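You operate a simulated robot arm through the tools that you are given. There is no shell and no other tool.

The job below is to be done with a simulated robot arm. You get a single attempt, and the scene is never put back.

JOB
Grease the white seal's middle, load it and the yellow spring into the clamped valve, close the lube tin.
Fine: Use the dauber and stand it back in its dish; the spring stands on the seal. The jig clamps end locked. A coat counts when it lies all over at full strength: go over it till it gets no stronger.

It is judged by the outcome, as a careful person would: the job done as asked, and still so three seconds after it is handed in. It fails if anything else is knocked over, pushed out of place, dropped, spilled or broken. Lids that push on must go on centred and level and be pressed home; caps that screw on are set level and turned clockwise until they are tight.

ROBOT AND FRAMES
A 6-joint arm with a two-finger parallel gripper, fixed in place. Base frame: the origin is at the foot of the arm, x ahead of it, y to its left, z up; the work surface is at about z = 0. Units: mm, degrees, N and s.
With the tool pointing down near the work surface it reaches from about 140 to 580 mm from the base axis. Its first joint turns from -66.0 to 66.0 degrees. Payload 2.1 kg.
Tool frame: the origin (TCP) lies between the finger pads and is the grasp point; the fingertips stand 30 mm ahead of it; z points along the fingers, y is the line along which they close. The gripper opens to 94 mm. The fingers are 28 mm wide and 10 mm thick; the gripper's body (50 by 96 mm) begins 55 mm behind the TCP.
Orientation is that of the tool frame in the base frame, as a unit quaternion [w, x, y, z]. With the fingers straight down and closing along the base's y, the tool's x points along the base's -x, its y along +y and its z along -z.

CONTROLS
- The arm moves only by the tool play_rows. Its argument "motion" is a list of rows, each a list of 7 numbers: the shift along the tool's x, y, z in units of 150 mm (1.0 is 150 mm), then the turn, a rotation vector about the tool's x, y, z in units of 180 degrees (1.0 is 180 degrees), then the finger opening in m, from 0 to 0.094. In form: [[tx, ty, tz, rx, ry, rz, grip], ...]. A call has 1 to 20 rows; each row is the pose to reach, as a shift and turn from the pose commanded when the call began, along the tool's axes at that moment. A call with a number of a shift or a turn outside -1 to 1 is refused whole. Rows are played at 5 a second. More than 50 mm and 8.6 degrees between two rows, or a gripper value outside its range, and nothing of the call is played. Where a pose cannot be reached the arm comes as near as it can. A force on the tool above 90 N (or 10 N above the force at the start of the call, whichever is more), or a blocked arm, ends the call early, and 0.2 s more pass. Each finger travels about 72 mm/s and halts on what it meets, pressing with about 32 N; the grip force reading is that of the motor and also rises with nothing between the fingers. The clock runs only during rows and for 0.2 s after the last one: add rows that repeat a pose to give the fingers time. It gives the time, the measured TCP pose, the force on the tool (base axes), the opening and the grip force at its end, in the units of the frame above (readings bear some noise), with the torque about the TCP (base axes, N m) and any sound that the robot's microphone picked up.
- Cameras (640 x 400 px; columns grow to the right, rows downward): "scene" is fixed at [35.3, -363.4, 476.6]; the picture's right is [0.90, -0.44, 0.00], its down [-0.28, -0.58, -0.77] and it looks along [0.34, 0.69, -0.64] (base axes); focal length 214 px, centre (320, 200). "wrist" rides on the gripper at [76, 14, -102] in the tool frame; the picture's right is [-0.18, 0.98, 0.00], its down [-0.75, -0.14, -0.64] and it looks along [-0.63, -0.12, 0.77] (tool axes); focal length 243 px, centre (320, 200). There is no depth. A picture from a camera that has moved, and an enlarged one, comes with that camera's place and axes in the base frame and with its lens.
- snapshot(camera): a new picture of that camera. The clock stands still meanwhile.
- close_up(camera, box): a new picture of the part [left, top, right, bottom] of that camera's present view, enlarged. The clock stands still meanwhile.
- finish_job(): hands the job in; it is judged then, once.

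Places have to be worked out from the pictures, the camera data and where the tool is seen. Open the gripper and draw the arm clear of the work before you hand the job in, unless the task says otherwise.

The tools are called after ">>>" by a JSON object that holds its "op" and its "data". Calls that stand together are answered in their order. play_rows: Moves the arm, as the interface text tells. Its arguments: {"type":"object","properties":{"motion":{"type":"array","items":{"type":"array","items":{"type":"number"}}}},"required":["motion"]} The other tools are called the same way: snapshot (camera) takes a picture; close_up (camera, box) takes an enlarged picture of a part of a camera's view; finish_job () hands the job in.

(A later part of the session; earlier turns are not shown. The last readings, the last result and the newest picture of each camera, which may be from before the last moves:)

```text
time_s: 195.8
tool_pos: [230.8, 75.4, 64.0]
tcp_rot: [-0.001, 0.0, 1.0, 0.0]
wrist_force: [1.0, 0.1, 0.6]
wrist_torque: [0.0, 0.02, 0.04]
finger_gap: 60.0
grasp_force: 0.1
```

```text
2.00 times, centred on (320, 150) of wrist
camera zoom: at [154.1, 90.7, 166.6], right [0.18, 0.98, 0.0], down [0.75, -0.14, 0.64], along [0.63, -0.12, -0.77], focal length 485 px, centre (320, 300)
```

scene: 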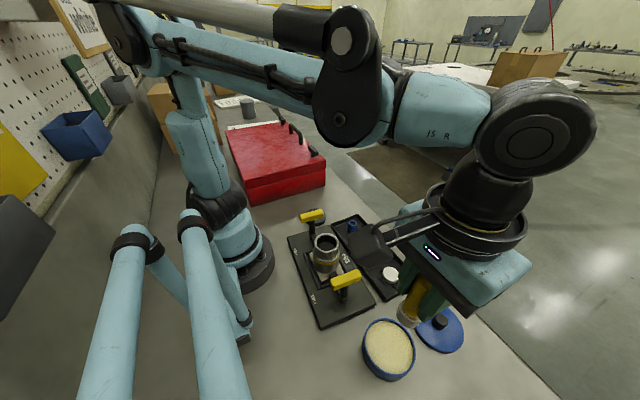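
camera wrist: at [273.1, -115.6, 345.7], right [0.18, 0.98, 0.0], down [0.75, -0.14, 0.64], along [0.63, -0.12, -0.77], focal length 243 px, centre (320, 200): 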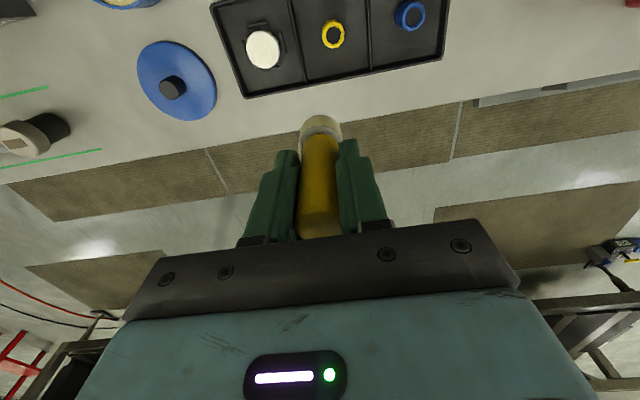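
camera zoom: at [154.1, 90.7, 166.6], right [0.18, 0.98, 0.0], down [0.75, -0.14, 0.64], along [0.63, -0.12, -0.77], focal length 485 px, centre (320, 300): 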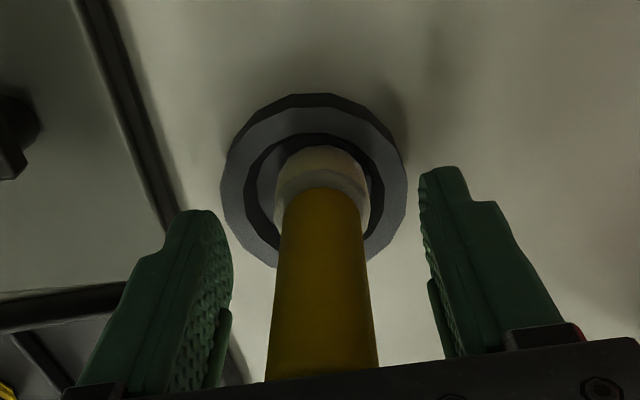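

The dauber stands upright in its dish and is free of the fingers. I withdraw straight up.

>>> {"op": "play_rows", "data": {"motion": [[0, 0, -0.08, 0, 0, 0, 0.06], [0, 0, -0.2, 0, 0, 0, 0.06], [0, 0, -0.35, 0, 0, 0, 0.06], [0, 0, -0.55, 0, 0, 0, 0.06], [0, 0, -0.8, 0, 0, 0, 0.06], [0, 0, -1.0, 0, 0, 0, 0.06], [0, 0, -1.0, 0, 0, 0, 0.06]]}}

>>> {"op": "snapshot", "data": {"camera": "wrist"}}

>>> {"op": "close_up", "data": {"camera": "scene", "box": [290, 180, 345, 235]}}

>>> {"op": "close_up", "data": {"camera": "scene", "box": [270, 180, 480, 390]}}

```text
time_s: 197.4
tool_pos: [228.5, 75.4, 215.1]
tcp_rot: [-0.001, 0.0, 1.0, 0.0]
wrist_force: [0.3, -0.3, 0.4]
wrist_torque: [-0.01, -0.01, 0.01]
finger_gap: 59.9
grasp_force: 0.1
```

```text
taken
camera wrist: at [151.9, 90.2, 318.0], right [0.18, 0.98, 0.0], down [0.75, -0.14, 0.64], along [0.63, -0.12, -0.77], focal length 243 px, centre (320, 200)
```

wrist: 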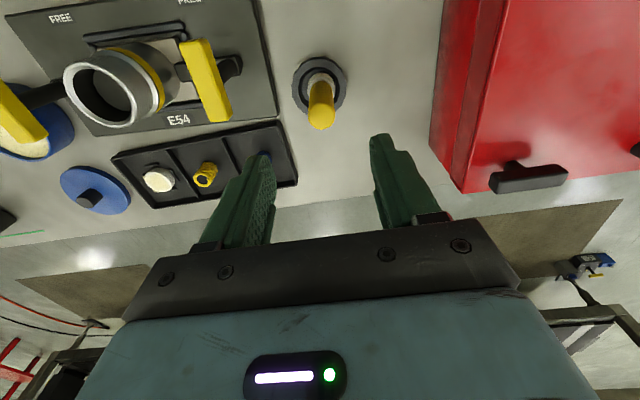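

```text
7.27 times, centred on (318, 208) of scene
camera zoom: at [35.3, -363.4, 476.6], right [0.9, -0.44, 0.0], down [-0.28, -0.58, -0.77], along [0.34, 0.69, -0.64], focal length 1560 px, centre (338, 146)
```

zoom: 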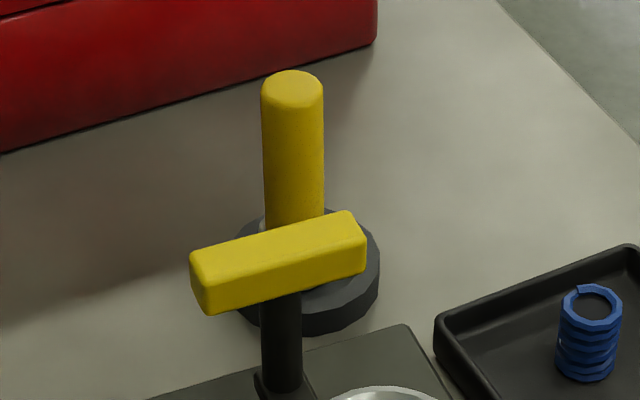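

```text
1.90 times, centred on (375, 285) of scene
camera zoom: at [35.3, -363.4, 476.6], right [0.9, -0.44, 0.0], down [-0.28, -0.58, -0.77], along [0.34, 0.69, -0.64], focal length 408 px, centre (215, 38)
```

zoom: 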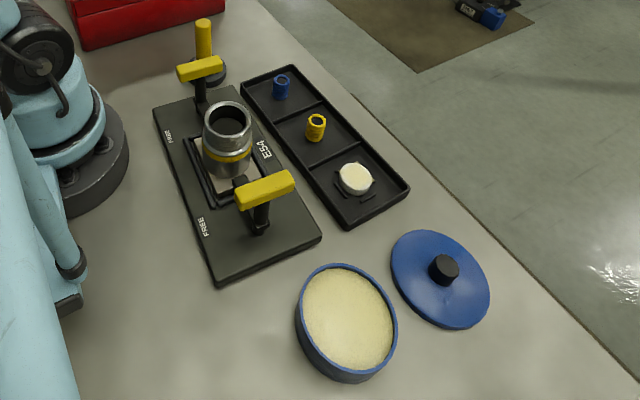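

The dauber is back. With the hand away, I take unshaded close-ups of the seal's coat and the grease for a fair comparison.

>>> {"op": "close_up", "data": {"camera": "scene", "box": [387, 268, 399, 276]}}

>>> {"op": "close_up", "data": {"camera": "scene", "box": [355, 240, 425, 380]}}

>>> {"op": "close_up", "data": {"camera": "wrist", "box": [135, 160, 185, 200]}}

```text
16.00 times, centred on (393, 272) of scene
camera zoom: at [35.3, -363.4, 476.6], right [0.9, -0.44, 0.0], down [-0.28, -0.58, -0.77], along [0.34, 0.69, -0.64], focal length 3432 px, centre (-848, -952)
```

zoom: 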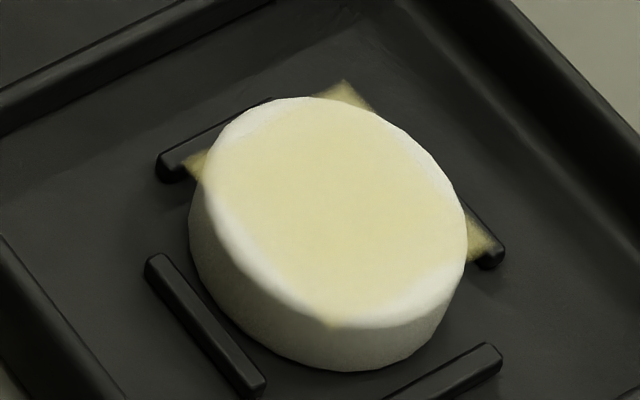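

```text
2.86 times, centred on (390, 310) of scene
camera zoom: at [35.3, -363.4, 476.6], right [0.9, -0.44, 0.0], down [-0.28, -0.58, -0.77], along [0.34, 0.69, -0.64], focal length 613 px, centre (120, -114)
```

zoom: 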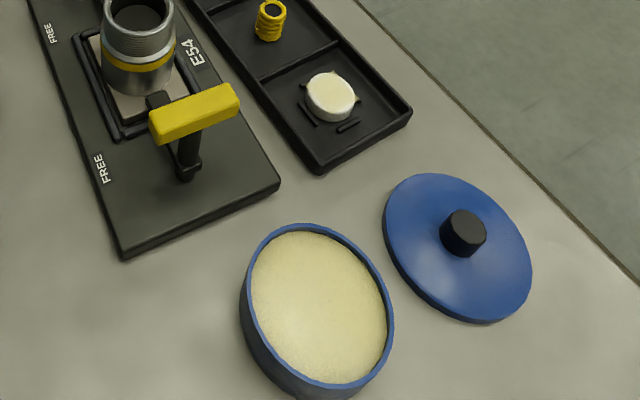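

```text
10.00 times, centred on (160, 180) of wrist
camera zoom: at [151.9, 90.2, 318.0], right [0.18, 0.98, 0.0], down [0.75, -0.14, 0.64], along [0.63, -0.12, -0.77], focal length 2426 px, centre (1920, 400)
```

zoom: 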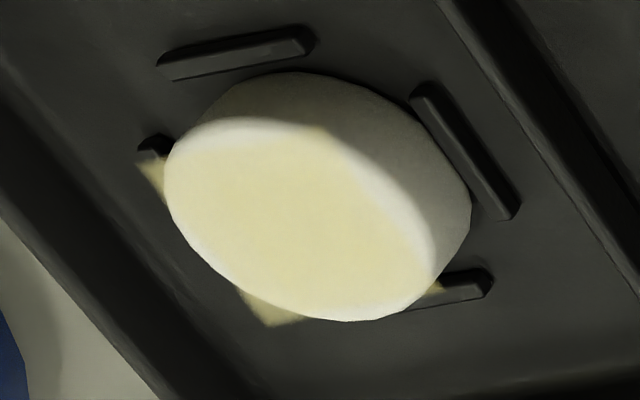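

The patch colour has not changed since three cycles ago, so the coat is full. Next is picking up the seal (now about (315.5,-187.5)); the tray walls are ~20 mm high and give more room along x, so I travel there and turn the hand 80° so the fingers close along x.

>>> {"op": "play_rows", "data": {"motion": [[-0.03, -0.16, 0, 0, 0, 0, 0.06], [-0.07, -0.32, 0, 0, 0, 0, 0.06], [-0.1, -0.48, 0, 0, 0, 0, 0.06], [-0.14, -0.64, 0, 0, 0, 0, 0.06], [-0.17, -0.8, 0, 0, 0, 0, 0.06], [-0.2, -0.933, 0, 0, 0, 0, 0.06], [-0.2, -0.933, 0, 0, 0, 0, 0.06]]}}

>>> {"op": "play_rows", "data": {"motion": [[-0.03, -0.07, 0, 0, 0, 0.04, 0.06], [-0.07, -0.14, 0, 0, 0, 0.08, 0.06], [-0.1, -0.21, 0, 0, 0, 0.12, 0.06], [-0.13, -0.28, 0, 0, 0, 0.16, 0.06], [-0.17, -0.35, 0, 0, 0, 0.2, 0.06], [-0.2, -0.43, 0, 0, 0, 0.24, 0.06], [-0.24, -0.51, 0, 0, 0, 0.28, 0.06], [-0.27, -0.59, 0, 0, 0, 0.32, 0.06], [-0.3, -0.66, 0, 0, 0, 0.36, 0.06], [-0.34, -0.74, 0.1, 0, 0, 0.4, 0.06], [-0.37, -0.813, 0.24, 0, 0, 0.4444, 0.06], [-0.37, -0.813, 0.24, 0, 0, 0.4444, 0.06]]}}

>>> {"op": "snapshot", "data": {"camera": "wrist"}}

>>> {"op": "snapshot", "data": {"camera": "scene"}}

```text
time_s: 199.0
tool_pos: [257.6, -64.0, 212.4]
tcp_rot: [-0.001, 0.0, 1.0, 0.0]
wrist_force: [0.3, 0.4, 0.5]
wrist_torque: [0.0, 0.0, 0.0]
finger_gap: 60.1
grasp_force: 0.1
```

```text
time_s: 201.6
tool_pos: [315.9, -188.4, 176.9]
tcp_rot: [-0.001, 0.644, 0.765, 0.001]
wrist_force: [0.3, 0.5, -0.2]
wrist_torque: [0.0, 0.01, 0.0]
finger_gap: 59.8
grasp_force: 0.1
```

```text
taken
camera wrist: at [316.9, -110.0, 279.7], right [1.0, -0.01, 0.0], down [-0.01, -0.77, 0.64], along [-0.01, -0.64, -0.77], focal length 243 px, centre (320, 200)
```

wrist: 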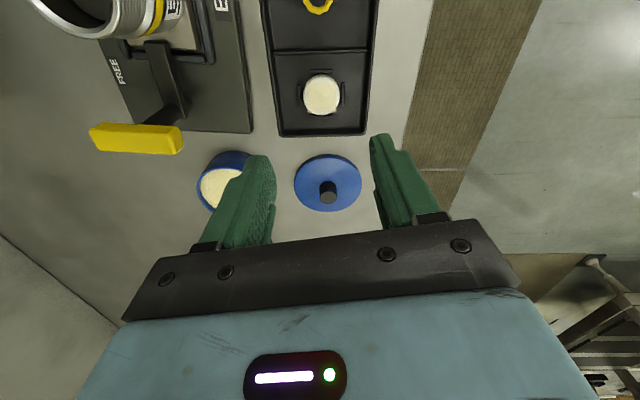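

```text
taken
```

scene: 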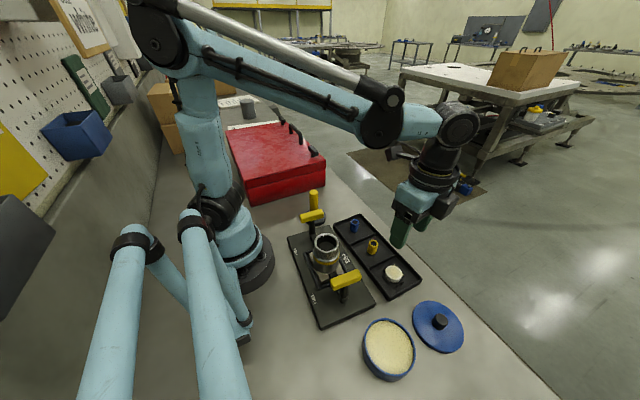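

The turned pose works; I zoom on the seal to refine its place and the walls.

>>> {"op": "close_up", "data": {"camera": "wrist", "box": [260, 40, 390, 140]}}

>>> {"op": "close_up", "data": {"camera": "scene", "box": [360, 235, 430, 305]}}

```text
4.00 times, centred on (325, 90) of wrist
camera zoom: at [316.9, -110.0, 279.7], right [1.0, -0.01, 0.0], down [-0.01, -0.77, 0.64], along [-0.01, -0.64, -0.77], focal length 970 px, centre (300, 640)
```

zoom: 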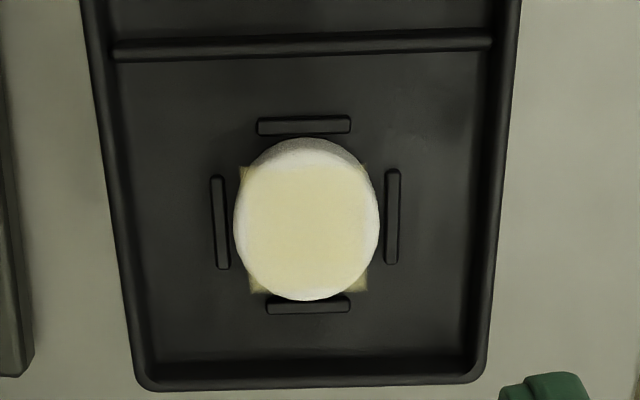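

```text
5.71 times, centred on (395, 270) of scene
camera zoom: at [35.3, -363.4, 476.6], right [0.9, -0.44, 0.0], down [-0.28, -0.58, -0.77], along [0.34, 0.69, -0.64], focal length 1226 px, centre (-109, -200)
```

zoom: 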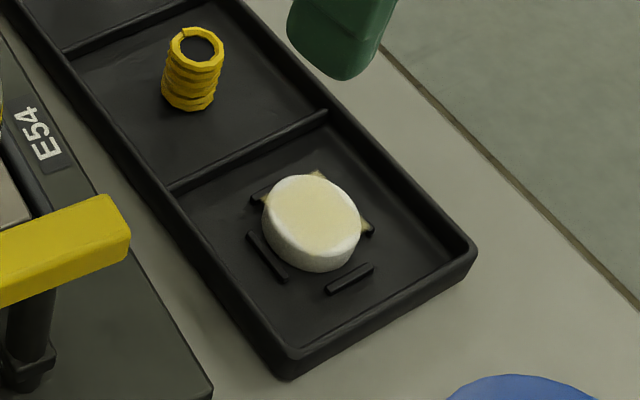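

The seal measures 38 mm and sits mid-compartment with ~46 mm to the walls along the closing axis. I shift about (+0.8,+1.2) mm and descend to ~45 mm above grip height.

>>> {"op": "play_rows", "data": {"motion": [[0.003, 0.003, 0.1, 0, 0, 0, 0.06], [0.007, 0.0066, 0.25, 0, 0, 0, 0.058], [0.007, 0.0066, 0.4, 0, 0, 0, 0.056], [0.007, 0.0066, 0.55, 0, 0, 0, 0.056], [0.007, 0.0066, 0.65, 0, 0, 0, 0.056], [0.007, 0.0066, 0.7, 0, 0, 0, 0.056], [0.007, 0.0066, 0.7, 0, 0, 0, 0.056]]}}

>>> {"op": "snapshot", "data": {"camera": "wrist"}}

>>> {"op": "close_up", "data": {"camera": "wrist", "box": [220, 60, 420, 220]}}

>>> {"op": "close_up", "data": {"camera": "scene", "box": [350, 225, 440, 305]}}

```text
time_s: 203.2
tool_pos: [316.5, -186.3, 72.2]
tcp_rot: [-0.001, 0.642, 0.766, 0.0]
wrist_force: [-0.2, 0.6, -0.3]
wrist_torque: [-0.02, -0.01, -0.01]
finger_gap: 56.0
grasp_force: 0.1
```

```text
taken
camera wrist: at [318.4, -107.3, 175.2], right [1.0, -0.01, 0.0], down [-0.01, -0.77, 0.64], along [-0.01, -0.64, -0.77], focal length 243 px, centre (320, 200)
```

wrist: 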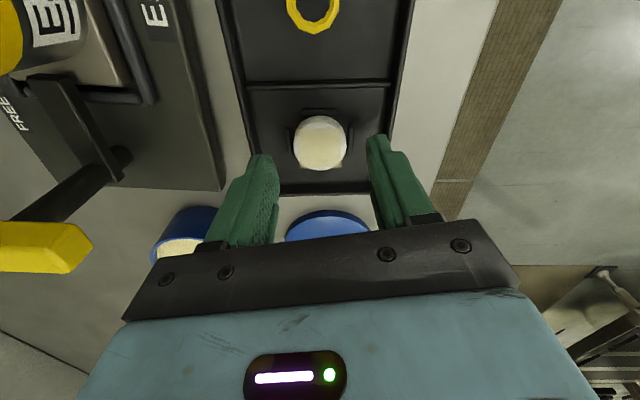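

```text
2.50 times, centred on (320, 140) of wrist
camera zoom: at [318.4, -107.3, 175.2], right [1.0, -0.01, 0.0], down [-0.01, -0.77, 0.64], along [-0.01, -0.64, -0.77], focal length 606 px, centre (320, 350)
```

zoom: 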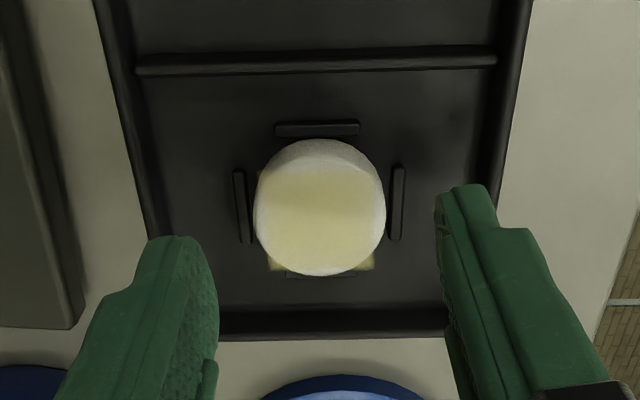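

```text
5.00 times, centred on (395, 265) of scene
camera zoom: at [35.3, -363.4, 476.6], right [0.9, -0.44, 0.0], down [-0.28, -0.58, -0.77], along [0.34, 0.69, -0.64], focal length 1072 px, centre (-55, -125)
```

zoom: 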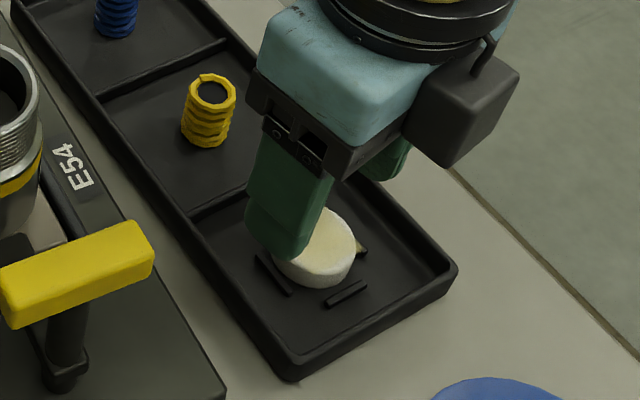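

The seal lies between the fingers along the closing axis. I come down to just above the walls to compare fingertips and seal at nearly the same depth.

>>> {"op": "play_rows", "data": {"motion": [[0, 0, 0.05, 0, 0, 0, 0.056], [0, 0, 0.1, 0, 0, 0, 0.056], [0, 0, 0.12, 0, 0, 0, 0.056], [0, 0, 0.12, 0, 0, 0, 0.056]]}}

>>> {"op": "close_up", "data": {"camera": "wrist", "box": [220, 80, 420, 240]}}

>>> {"op": "close_up", "data": {"camera": "scene", "box": [360, 240, 430, 300]}}

```text
time_s: 204.2
tool_pos: [316.1, -186.7, 54.0]
tcp_rot: [0.0, 0.643, 0.766, 0.0]
wrist_force: [-0.4, 0.4, -0.5]
wrist_torque: [0.01, 0.0, 0.03]
finger_gap: 56.0
grasp_force: 0.1
```

```text
2.50 times, centred on (320, 160) of wrist
camera zoom: at [316.8, -107.3, 157.3], right [1.0, -0.01, 0.0], down [-0.01, -0.77, 0.64], along [-0.01, -0.64, -0.77], focal length 606 px, centre (320, 300)
```

zoom: 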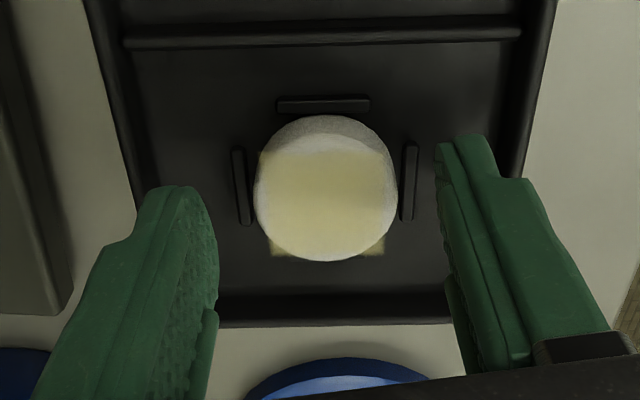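

```text
6.67 times, centred on (395, 270) of scene
camera zoom: at [35.3, -363.4, 476.6], right [0.9, -0.44, 0.0], down [-0.28, -0.58, -0.77], along [0.34, 0.69, -0.64], focal length 1430 px, centre (-180, -267)
```

zoom: 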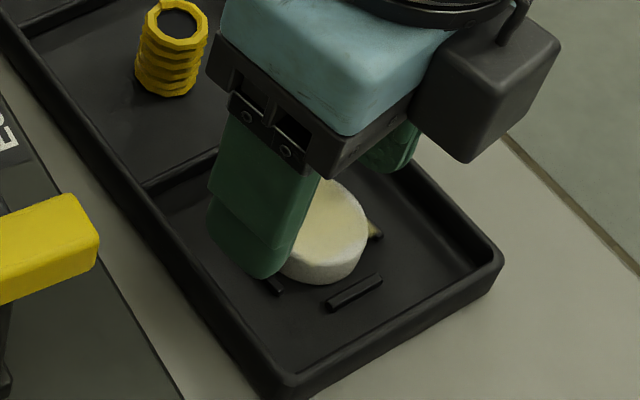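

The wrist view suggests the seal may be a few mm off along the finger width (y), while the scene view says it's aligned. I zoom into the scene to check the fingertip against the seal.

>>> {"op": "close_up", "data": {"camera": "scene", "box": [375, 250, 415, 290]}}

>>> {"op": "close_up", "data": {"camera": "wrist", "box": [280, 110, 380, 190]}}

```text
10.00 times, centred on (395, 270) of scene
camera zoom: at [35.3, -363.4, 476.6], right [0.9, -0.44, 0.0], down [-0.28, -0.58, -0.77], along [0.34, 0.69, -0.64], focal length 2145 px, centre (-430, -500)
```

zoom: 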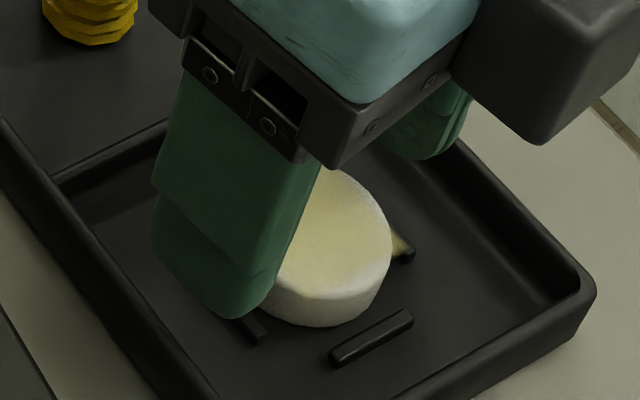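

```text
5.00 times, centred on (330, 150) of wrist
camera zoom: at [316.8, -107.3, 157.3], right [1.0, -0.01, 0.0], down [-0.01, -0.77, 0.64], along [-0.01, -0.64, -0.77], focal length 1213 px, centre (270, 450)
```

zoom: 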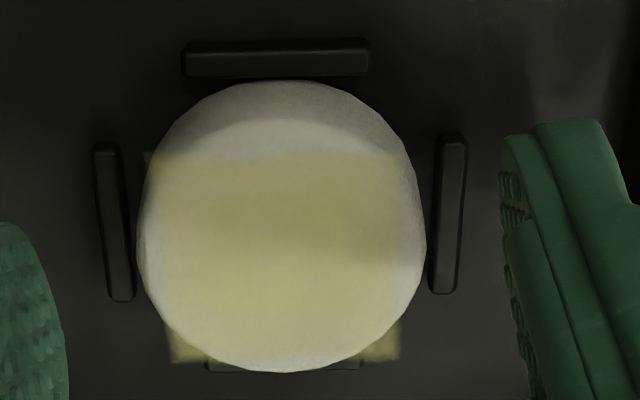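

Flat pads grip the round seal anywhere along their width, so a few mm in y isn't critical for the grip; I shift −3.5 mm in y as a compromise and lower to z≈41 (tips just above the small ribs).

>>> {"op": "play_rows", "data": {"motion": [[-0.012, 0, 0, 0, 0, 0, 0.056], [-0.0236, -0.001, 0.03, 0, 0, 0, 0.056], [-0.0236, -0.001, 0.06, 0, 0, 0, 0.056], [-0.0236, -0.001, 0.08, 0, 0, 0, 0.056], [-0.0236, -0.001, 0.086, 0, 0, 0, 0.056], [-0.0236, -0.001, 0.086, 0, 0, 0, 0.056]]}}

>>> {"op": "close_up", "data": {"camera": "wrist", "box": [220, 80, 420, 240]}}

>>> {"op": "close_up", "data": {"camera": "scene", "box": [375, 250, 415, 290]}}

```text
time_s: 205.6
tool_pos: [318.5, -190.0, 41.8]
tcp_rot: [-0.001, 0.643, 0.766, -0.001]
wrist_force: [0.2, -0.2, -0.3]
wrist_torque: [0.04, 0.0, 0.0]
finger_gap: 55.8
grasp_force: 0.0
```

```text
2.50 times, centred on (320, 160) of wrist
camera zoom: at [318.3, -110.5, 144.9], right [1.0, -0.01, 0.0], down [-0.01, -0.77, 0.64], along [-0.01, -0.64, -0.77], focal length 606 px, centre (320, 300)
```

zoom: 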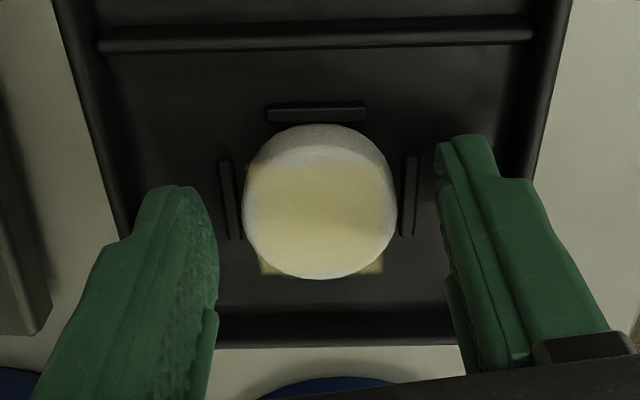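

```text
10.00 times, centred on (395, 270) of scene
camera zoom: at [35.3, -363.4, 476.6], right [0.9, -0.44, 0.0], down [-0.28, -0.58, -0.77], along [0.34, 0.69, -0.64], focal length 2145 px, centre (-430, -500)
```

zoom: 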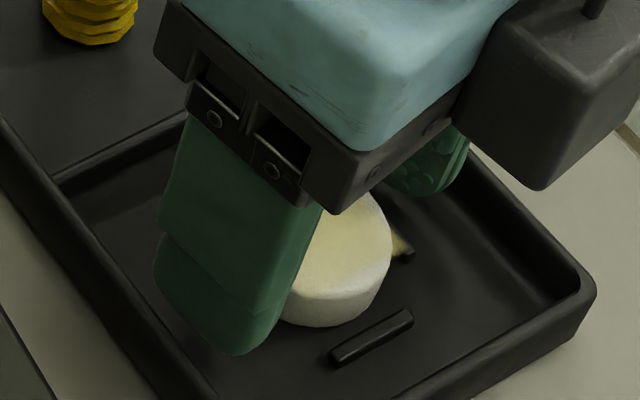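

The seal is now centred between the fingers in both directions. Lower 1.5 mm more and close gently.

>>> {"op": "play_rows", "data": {"motion": [[0, 0, 0.006, 0, 0, 0, 0.056], [0, 0, 0.011, 0, 0, 0, 0.056], [0, 0, 0.011, 0, 0, 0, 0.052], [0, 0, 0.011, 0, 0, 0, 0.046], [0, 0, 0.011, 0, 0, 0, 0.042], [0, 0, 0.011, 0, 0, 0, 0.038], [0, 0, 0.011, 0, 0, 0, 0.034], [0, 0, 0.011, 0, 0, 0, 0.03], [0, 0, 0.011, 0, 0, 0, 0.03]]}}

>>> {"op": "close_up", "data": {"camera": "wrist", "box": [220, 80, 420, 240]}}

>>> {"op": "close_up", "data": {"camera": "scene", "box": [375, 250, 415, 290]}}

```text
time_s: 207.6
tool_pos: [317.3, -189.3, 40.2]
tcp_rot: [0.0, 0.643, 0.766, 0.0]
wrist_force: [0.1, -0.5, -0.6]
wrist_torque: [0.0, 0.0, -0.01]
finger_gap: 35.9
grasp_force: 31.9
```

```text
2.50 times, centred on (320, 160) of wrist
camera zoom: at [317.4, -110.2, 143.4], right [1.0, -0.01, 0.0], down [-0.01, -0.77, 0.64], along [-0.01, -0.64, -0.77], focal length 606 px, centre (320, 300)
```

zoom: 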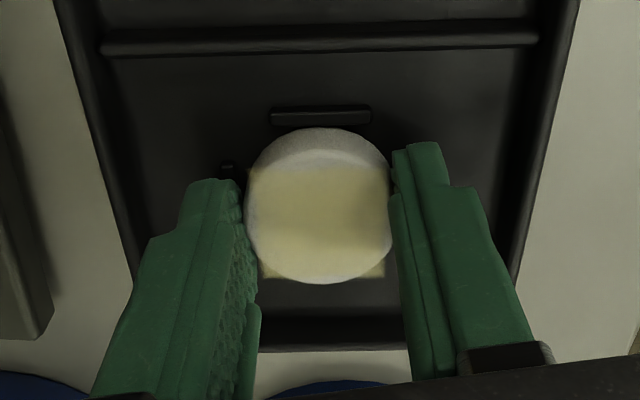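

```text
10.00 times, centred on (395, 270) of scene
camera zoom: at [35.3, -363.4, 476.6], right [0.9, -0.44, 0.0], down [-0.28, -0.58, -0.77], along [0.34, 0.69, -0.64], focal length 2145 px, centre (-430, -500)
```

zoom: 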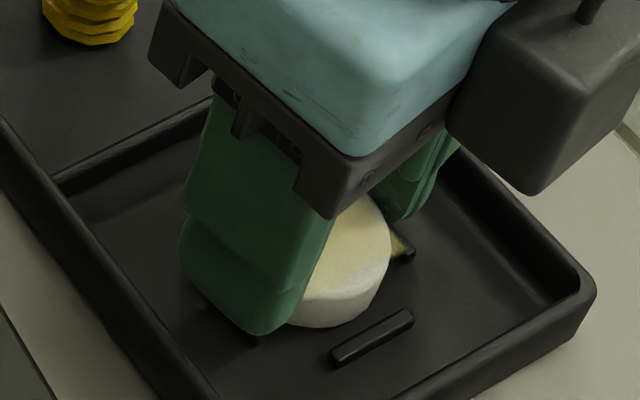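

Gripped at 35.9 mm. I lift slowly and watch.

>>> {"op": "play_rows", "data": {"motion": [[0, 0, -0.02, 0, 0, 0, 0.03], [0, 0, -0.05, 0, 0, 0, 0.03], [0, 0, -0.1, 0, 0, 0, 0.03], [0, 0, -0.2, 0, 0, 0, 0.03], [0, 0, -0.2, 0, 0, 0, 0.03]]}}

>>> {"op": "close_up", "data": {"camera": "wrist", "box": [220, 80, 420, 240]}}

>>> {"op": "close_up", "data": {"camera": "scene", "box": [360, 225, 430, 295]}}

```text
time_s: 208.8
tool_pos: [315.3, -190.7, 70.3]
tcp_rot: [-0.001, 0.643, 0.766, 0.0]
wrist_force: [-0.3, -0.5, -0.5]
wrist_torque: [0.01, -0.01, 0.03]
finger_gap: 36.0
grasp_force: 32.2
```

```text
2.50 times, centred on (320, 160) of wrist
camera zoom: at [316.0, -111.4, 172.8], right [1.0, -0.01, 0.0], down [-0.01, -0.77, 0.64], along [-0.01, -0.64, -0.77], focal length 606 px, centre (320, 300)
```

zoom: 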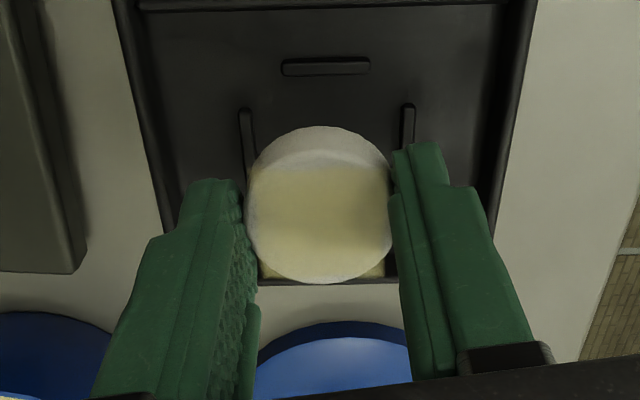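

```text
5.71 times, centred on (395, 260) of scene
camera zoom: at [35.3, -363.4, 476.6], right [0.9, -0.44, 0.0], down [-0.28, -0.58, -0.77], along [0.34, 0.69, -0.64], focal length 1226 px, centre (-109, -143)
```

zoom: 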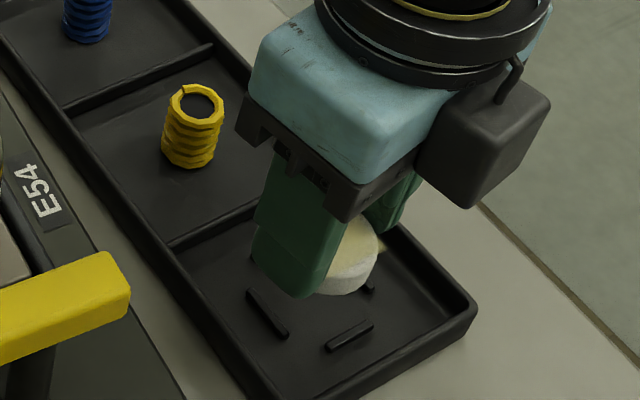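

The seal is lifted level, coat intact, and by the wrist view it is centred on the TCP. I raise and carry it over the valve (≈(181,-102)).

>>> {"op": "play_rows", "data": {"motion": [[0, 0, -0.15, 0, 0, 0, 0.03], [0, 0, -0.35, 0, 0, 0, 0.03], [0, 0, -0.55, 0, 0, 0, 0.03], [0, 0, -0.72, 0, 0, 0, 0.03], [0.1, -0.11, -0.72, 0, 0, 0, 0.03], [0.22, -0.24, -0.72, 0, 0, 0, 0.03], [0.35, -0.38, -0.72, 0, 0, 0, 0.03], [0.48, -0.52, -0.72, 0, 0, 0, 0.03], [0.61, -0.66, -0.72, 0, 0, 0, 0.03], [0.7, -0.75, -0.72, 0, 0, 0, 0.03], [0.735, -0.789, -0.72, 0, 0, 0, 0.03], [0.735, -0.789, -0.72, 0, 0, 0, 0.03]]}}

>>> {"op": "snapshot", "data": {"camera": "wrist"}}

>>> {"op": "close_up", "data": {"camera": "wrist", "box": [220, 20, 420, 180]}}

>>> {"op": "close_up", "data": {"camera": "scene", "box": [275, 180, 375, 280]}}

```text
time_s: 211.4
tool_pos: [180.5, -101.0, 178.8]
tcp_rot: [0.0, 0.643, 0.766, 0.0]
wrist_force: [-0.2, 0.4, -1.0]
wrist_torque: [0.01, 0.02, -0.03]
finger_gap: 35.8
grasp_force: 31.7
```

```text
taken
camera wrist: at [181.7, -22.3, 281.9], right [1.0, -0.01, 0.0], down [-0.01, -0.77, 0.64], along [-0.01, -0.64, -0.77], focal length 243 px, centre (320, 200)
```

wrist: 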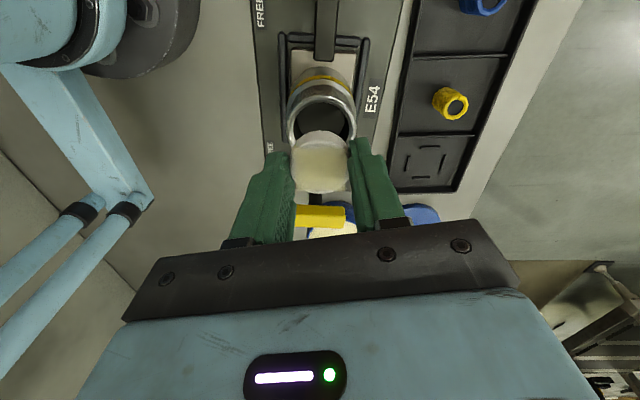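

```text
2.50 times, centred on (320, 100) of wrist
camera zoom: at [181.7, -22.3, 281.9], right [1.0, -0.01, 0.0], down [-0.01, -0.77, 0.64], along [-0.01, -0.64, -0.77], focal length 606 px, centre (320, 450)
```

zoom: 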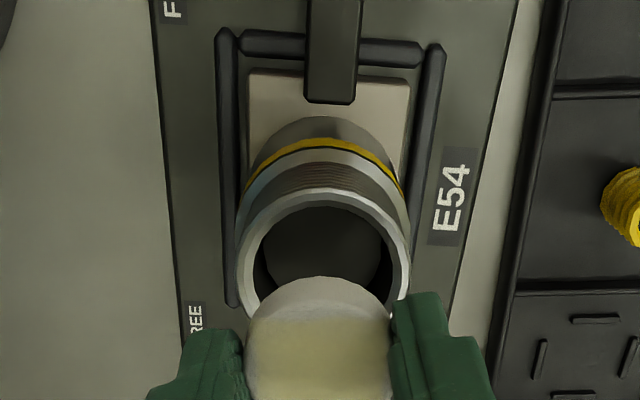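

```text
4.00 times, centred on (325, 230) of scene
camera zoom: at [35.3, -363.4, 476.6], right [0.9, -0.44, 0.0], down [-0.28, -0.58, -0.77], along [0.34, 0.69, -0.64], focal length 858 px, centre (300, 80)
```

zoom: 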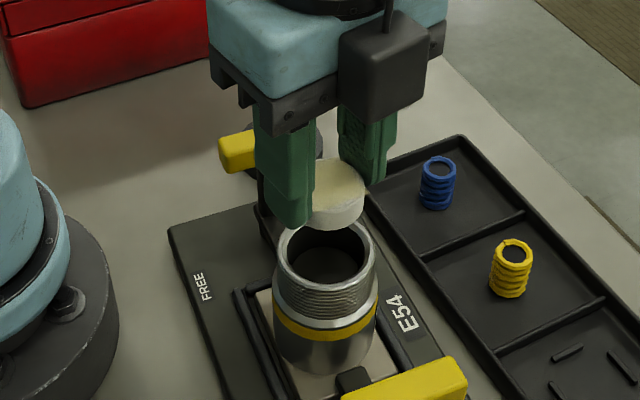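

The seal hangs right above the bore. I lower 25 mm and zoom in for fine alignment.

>>> {"op": "play_rows", "data": {"motion": [[0, 0, 0.06, 0, 0, 0, 0.03], [0, 0, 0.12, 0, 0, 0, 0.03], [0, 0, 0.165, 0, 0, 0, 0.03], [0, 0, 0.165, 0, 0, 0, 0.03]]}}

>>> {"op": "close_up", "data": {"camera": "wrist", "box": [260, 50, 380, 170]}}

>>> {"op": "close_up", "data": {"camera": "scene", "box": [300, 205, 356, 261]}}

```text
time_s: 212.4
tool_pos: [180.0, -101.2, 154.6]
tcp_rot: [0.0, 0.643, 0.766, 0.0]
wrist_force: [-1.1, -0.3, -0.7]
wrist_torque: [0.0, -0.02, 0.04]
finger_gap: 35.8
grasp_force: 32.3
```

```text
3.33 times, centred on (320, 110) of wrist
camera zoom: at [181.9, -22.6, 257.4], right [1.0, -0.01, 0.0], down [-0.01, -0.77, 0.64], along [-0.01, -0.64, -0.77], focal length 809 px, centre (320, 500)
```

zoom: 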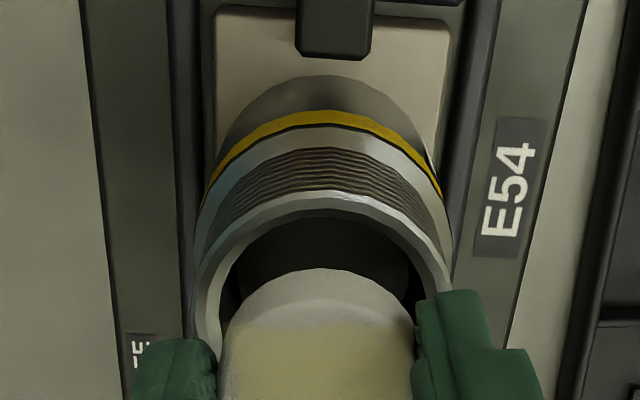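

```text
7.14 times, centred on (328, 233) of scene
camera zoom: at [35.3, -363.4, 476.6], right [0.9, -0.44, 0.0], down [-0.28, -0.58, -0.77], along [0.34, 0.69, -0.64], focal length 1532 px, centre (263, -36)
```

zoom: 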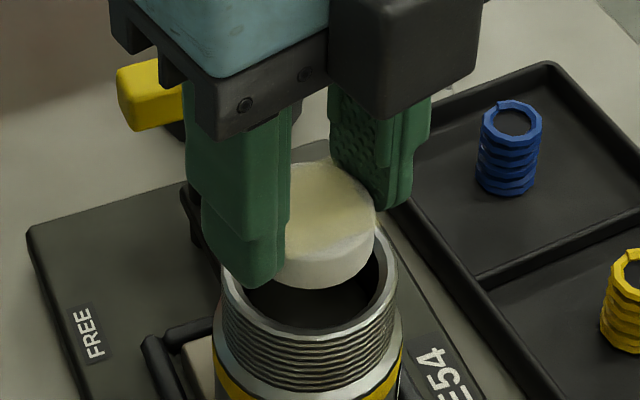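

I zoom tighter on the rim and seal in both views.

>>> {"op": "close_up", "data": {"camera": "scene", "box": [311, 220, 347, 250]}}

>>> {"op": "close_up", "data": {"camera": "wrist", "box": [280, 95, 360, 175]}}

```text
13.33 times, centred on (329, 235) of scene
camera zoom: at [35.3, -363.4, 476.6], right [0.9, -0.44, 0.0], down [-0.28, -0.58, -0.77], along [0.34, 0.69, -0.64], focal length 2860 px, centre (200, -267)
```

zoom: 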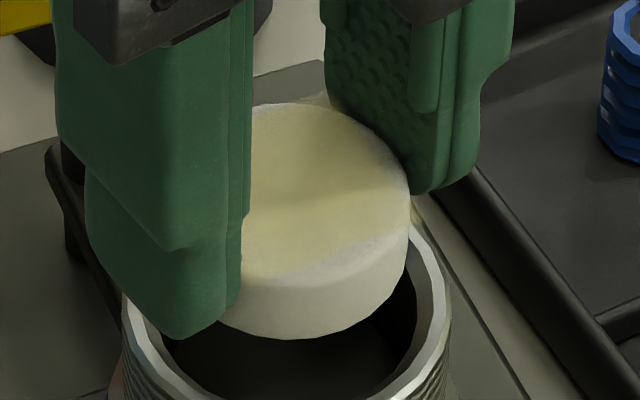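

```text
5.00 times, centred on (320, 135) of wrist
camera zoom: at [181.9, -22.6, 257.4], right [1.0, -0.01, 0.0], down [-0.01, -0.77, 0.64], along [-0.01, -0.64, -0.77], focal length 1213 px, centre (320, 525)
```

zoom: 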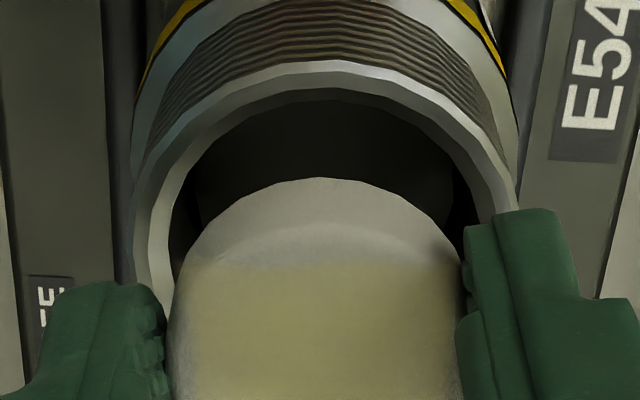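

Wrist view: seal and bore agree within ~1 mm in both axes; scene view within ~2 mm; the radial clearance is ~4 mm. I lower 16 mm so the seal's bottom edge just reaches the rim.

>>> {"op": "play_rows", "data": {"motion": [[0, 0, 0.04, 0, 0, 0, 0.03], [0, 0, 0.08, 0, 0, 0, 0.03], [0, 0, 0.107, 0, 0, 0, 0.03], [0, 0, 0.107, 0, 0, 0, 0.03]]}}

>>> {"op": "close_up", "data": {"camera": "scene", "box": [311, 220, 347, 250]}}

>>> {"op": "close_up", "data": {"camera": "wrist", "box": [280, 95, 360, 175]}}

```text
time_s: 213.4
tool_pos: [182.8, -102.6, 137.3]
tcp_rot: [-0.001, 0.643, 0.766, 0.0]
wrist_force: [0.0, 1.1, 0.1]
wrist_torque: [-0.03, 0.0, -0.02]
finger_gap: 35.7
grasp_force: 31.9
```

```text
13.33 times, centred on (329, 235) of scene
camera zoom: at [35.3, -363.4, 476.6], right [0.9, -0.44, 0.0], down [-0.28, -0.58, -0.77], along [0.34, 0.69, -0.64], focal length 2860 px, centre (200, -267)
```

zoom: 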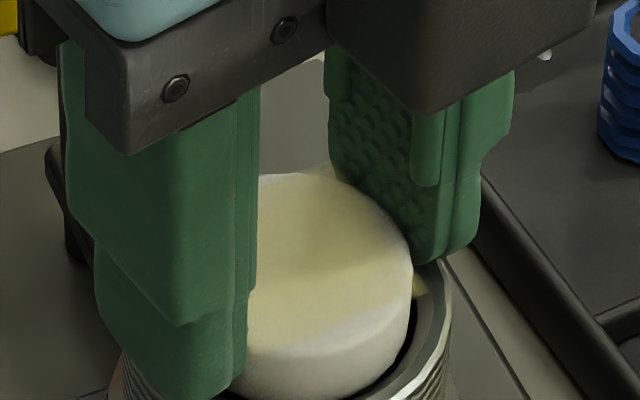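

```text
5.00 times, centred on (320, 135) of wrist
camera zoom: at [182.7, -23.4, 241.0], right [1.0, -0.01, 0.0], down [-0.01, -0.77, 0.64], along [-0.01, -0.64, -0.77], focal length 1213 px, centre (320, 525)
```

zoom: 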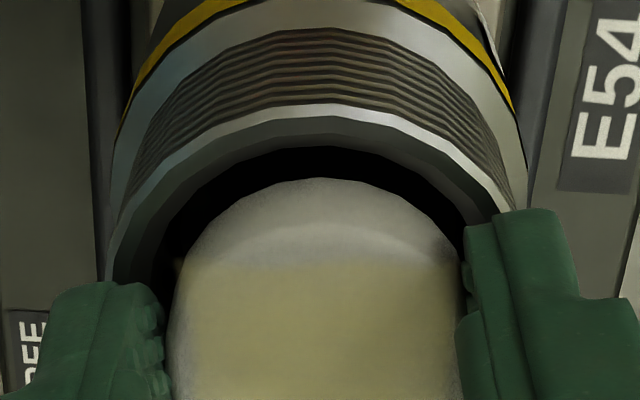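

Let me look at the lower part of the rim in the scene view too.

>>> {"op": "close_up", "data": {"camera": "scene", "box": [309, 228, 349, 258]}}

>>> {"op": "close_up", "data": {"camera": "wrist", "box": [260, 60, 380, 180]}}

```text
13.33 times, centred on (329, 243) of scene
camera zoom: at [35.3, -363.4, 476.6], right [0.9, -0.44, 0.0], down [-0.28, -0.58, -0.77], along [0.34, 0.69, -0.64], focal length 2860 px, centre (200, -373)
```

zoom: 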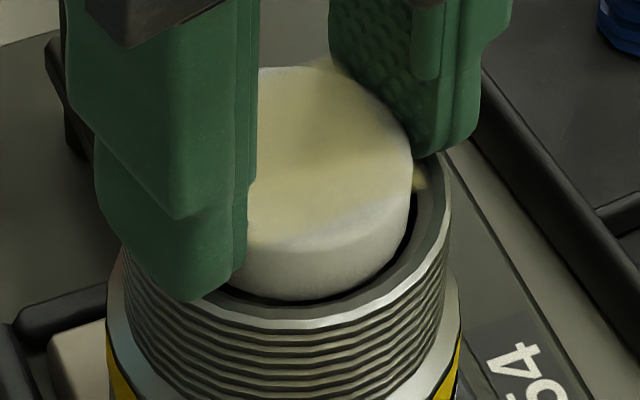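

```text
3.33 times, centred on (320, 120) of wrist
camera zoom: at [182.7, -23.4, 241.0], right [1.0, -0.01, 0.0], down [-0.01, -0.77, 0.64], along [-0.01, -0.64, -0.77], focal length 809 px, centre (320, 467)
```

zoom: 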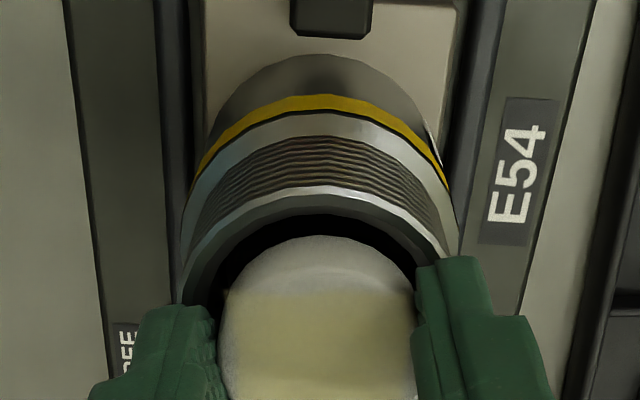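

The scene view suggests the seal is ~2 mm too far toward −y relative to the bore. I shift +2.2 mm in y (−0.5 in x) and look again.

>>> {"op": "play_rows", "data": {"motion": [[0.007, 0, 0, 0, 0, 0, 0.03], [0.015, -0.001, 0, 0, 0, 0, 0.03], [0.015, -0.001, 0, 0, 0, 0, 0.03]]}}

>>> {"op": "close_up", "data": {"camera": "scene", "box": [309, 228, 349, 258]}}

>>> {"op": "close_up", "data": {"camera": "wrist", "box": [280, 95, 360, 175]}}

```text
time_s: 214.2
tool_pos: [180.2, -99.3, 137.3]
tcp_rot: [0.0, 0.643, 0.766, 0.0]
wrist_force: [3.2, -5.9, 16.6]
wrist_torque: [-0.03, -0.2, -0.1]
finger_gap: 36.0
grasp_force: 32.3
```

```text
13.33 times, centred on (329, 243) of scene
camera zoom: at [35.3, -363.3, 476.6], right [0.9, -0.44, 0.0], down [-0.28, -0.58, -0.77], along [0.34, 0.69, -0.64], focal length 2860 px, centre (200, -373)
```

zoom: 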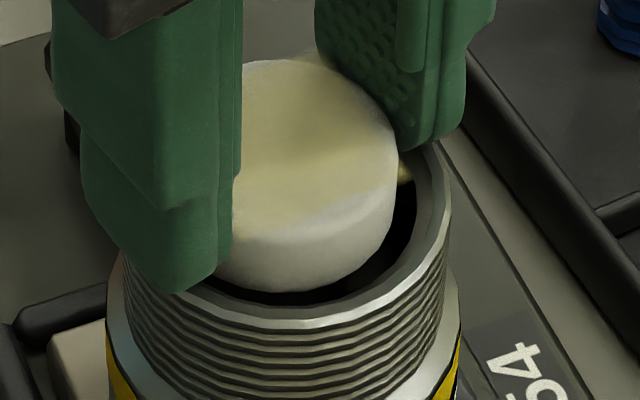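

```text
5.00 times, centred on (320, 135) of wrist
camera zoom: at [181.3, -20.8, 240.8], right [1.0, -0.01, 0.0], down [-0.01, -0.77, 0.64], along [-0.01, -0.64, -0.77], focal length 1213 px, centre (320, 525)
```

zoom: 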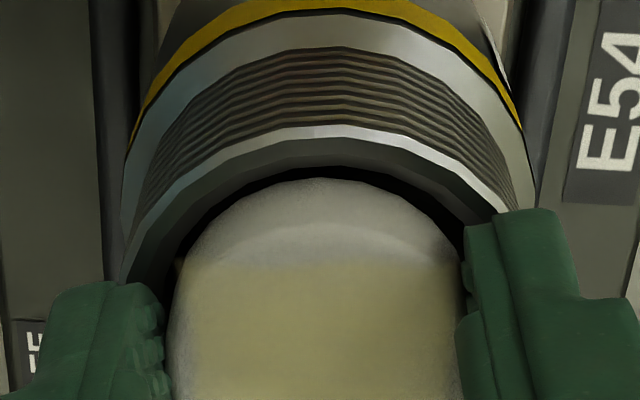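

Contact now (force pushes toward +x/−y), so that was too far; the wrist view was the better guide. I lift 2 mm, come back about (+0.9,−1.4) mm and re-lower.

>>> {"op": "play_rows", "data": {"motion": [[0, 0, -0.014, 0, 0, 0, 0.03], [-0.0102, 0.0043, -0.014, 0, 0, 0, 0.03], [-0.0102, 0.0043, -0.006, 0, 0, 0, 0.03], [-0.0102, 0.0043, 0, 0, 0, 0, 0.03], [-0.0102, 0.0043, 0, 0, 0, 0, 0.03]]}}

>>> {"op": "close_up", "data": {"camera": "scene", "box": [309, 228, 349, 258]}}

>>> {"op": "close_up", "data": {"camera": "wrist", "box": [280, 95, 360, 175]}}

```text
time_s: 215.4
tool_pos: [180.8, -100.4, 138.1]
tcp_rot: [-0.002, 0.643, 0.766, 0.0]
wrist_force: [-5.9, 3.3, 48.4]
wrist_torque: [0.09, -0.28, 0.03]
finger_gap: 35.9
grasp_force: 32.1
```

```text
13.33 times, centred on (329, 243) of scene
camera zoom: at [35.2, -363.3, 476.7], right [0.9, -0.44, 0.0], down [-0.28, -0.58, -0.77], along [0.34, 0.69, -0.64], focal length 2860 px, centre (200, -373)
```

zoom: 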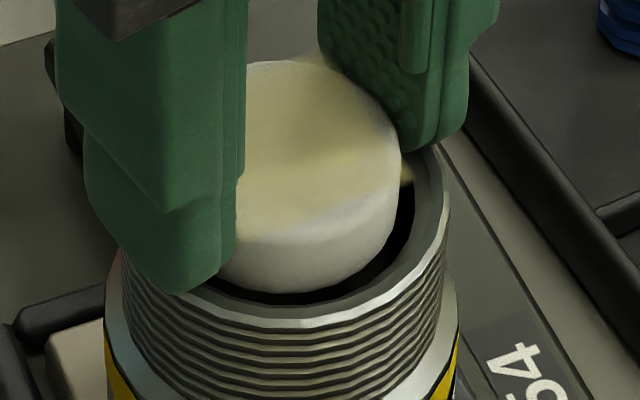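

```text
5.00 times, centred on (320, 135) of wrist
camera zoom: at [181.8, -21.4, 240.9], right [1.0, -0.01, 0.0], down [-0.01, -0.77, 0.64], along [-0.01, -0.64, -0.77], focal length 1213 px, centre (320, 525)
```

zoom: 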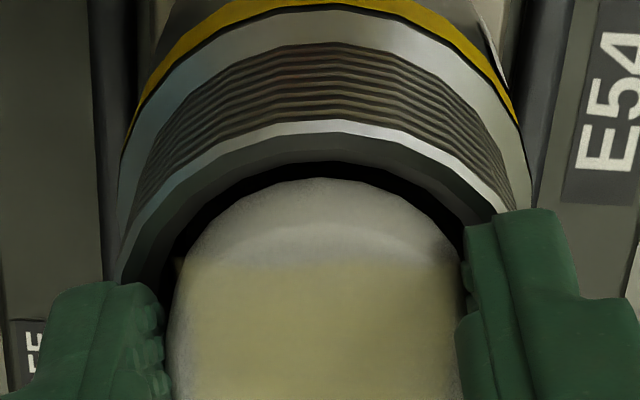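

Force rose to 48 N vertically with little torque – probably both fingertips are sitting on the rim, i.e. the rim is a bit higher than I thought. I lift 3 mm and read again.

>>> {"op": "play_rows", "data": {"motion": [[0, 0, -0.01, 0, 0, 0, 0.03], [0, 0, -0.02, 0, 0, 0, 0.03], [0, 0, -0.02, 0, 0, 0, 0.03]]}}

>>> {"op": "close_up", "data": {"camera": "scene", "box": [309, 220, 349, 260]}}

>>> {"op": "close_up", "data": {"camera": "wrist", "box": [260, 80, 380, 200]}}

```text
time_s: 216.2
tool_pos: [180.7, -102.0, 140.1]
tcp_rot: [0.0, 0.643, 0.766, 0.0]
wrist_force: [0.1, 0.2, -0.4]
wrist_torque: [-0.04, -0.02, -0.02]
finger_gap: 35.9
grasp_force: 32.2
```

```text
10.00 times, centred on (329, 240) of scene
camera zoom: at [35.3, -363.4, 476.6], right [0.9, -0.44, 0.0], down [-0.28, -0.58, -0.77], along [0.34, 0.69, -0.64], focal length 2145 px, centre (230, -200)
```

zoom: 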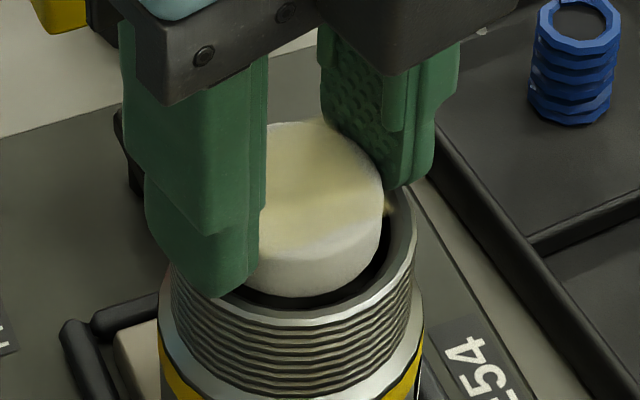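

```text
3.33 times, centred on (320, 140) of wrist
camera zoom: at [181.8, -22.2, 242.8], right [1.0, -0.01, 0.0], down [-0.01, -0.77, 0.64], along [-0.01, -0.64, -0.77], focal length 809 px, centre (320, 400)
```

zoom: 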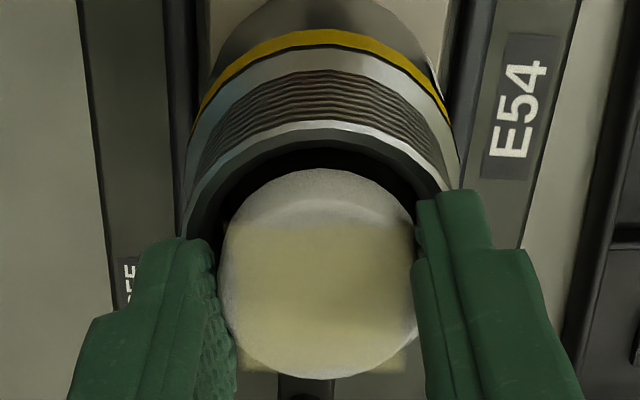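

Clear again at z≈140: the seal's lower edge is inside the bore and concentric within ~1 mm in the wrist view. I lower 1 mm and release with a quick, even opening.

>>> {"op": "play_rows", "data": {"motion": [[0, 0, 0.004, 0, 0, 0, 0.03], [0, 0, 0.008, 0, 0, 0, 0.03], [0, 0, 0.008, 0, 0, 0, 0.03]]}}

```text
time_s: 217.0
tool_pos: [181.6, -100.9, 138.3]
tcp_rot: [0.001, 0.643, 0.766, 0.0]
wrist_force: [-0.4, -0.5, -1.0]
wrist_torque: [-0.04, 0.01, 0.01]
finger_gap: 35.7
grasp_force: 31.7
```

No contact force; now release.

>>> {"op": "play_rows", "data": {"motion": [[0, 0, 0, 0, 0, 0, 0.056], [0, 0, 0, 0, 0, 0, 0.056], [0, 0, 0, 0, 0, 0, 0.056]]}}

>>> {"op": "close_up", "data": {"camera": "scene", "box": [309, 220, 349, 260]}}

>>> {"op": "close_up", "data": {"camera": "wrist", "box": [260, 80, 380, 200]}}

```text
time_s: 217.8
tool_pos: [180.8, -99.9, 139.1]
tcp_rot: [0.0, 0.643, 0.766, -0.001]
wrist_force: [0.1, 0.5, -0.2]
wrist_torque: [-0.02, -0.04, 0.03]
finger_gap: 56.3
grasp_force: 0.0
```

```text
10.00 times, centred on (329, 240) of scene
camera zoom: at [35.3, -363.4, 476.6], right [0.9, -0.44, 0.0], down [-0.28, -0.58, -0.77], along [0.34, 0.69, -0.64], focal length 2145 px, centre (230, -200)
```

zoom: 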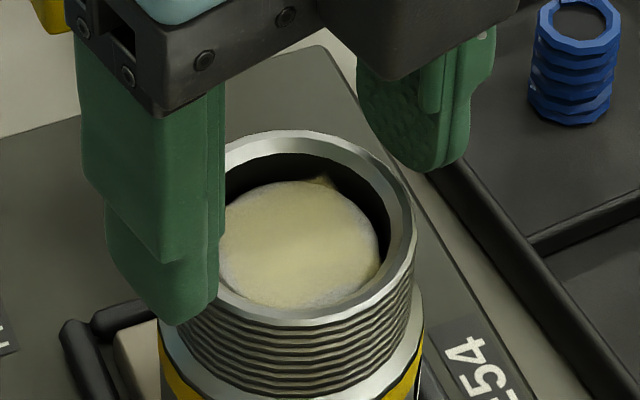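

```text
3.33 times, centred on (320, 140) of wrist
camera zoom: at [181.8, -22.3, 241.8], right [1.0, -0.01, 0.0], down [-0.01, -0.77, 0.64], along [-0.01, -0.64, -0.77], focal length 809 px, centre (320, 400)
```

zoom: 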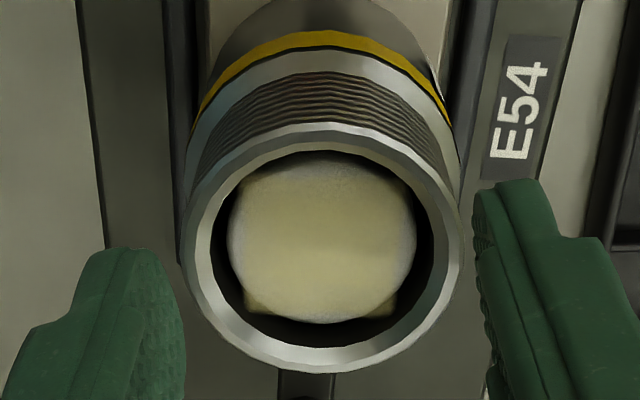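

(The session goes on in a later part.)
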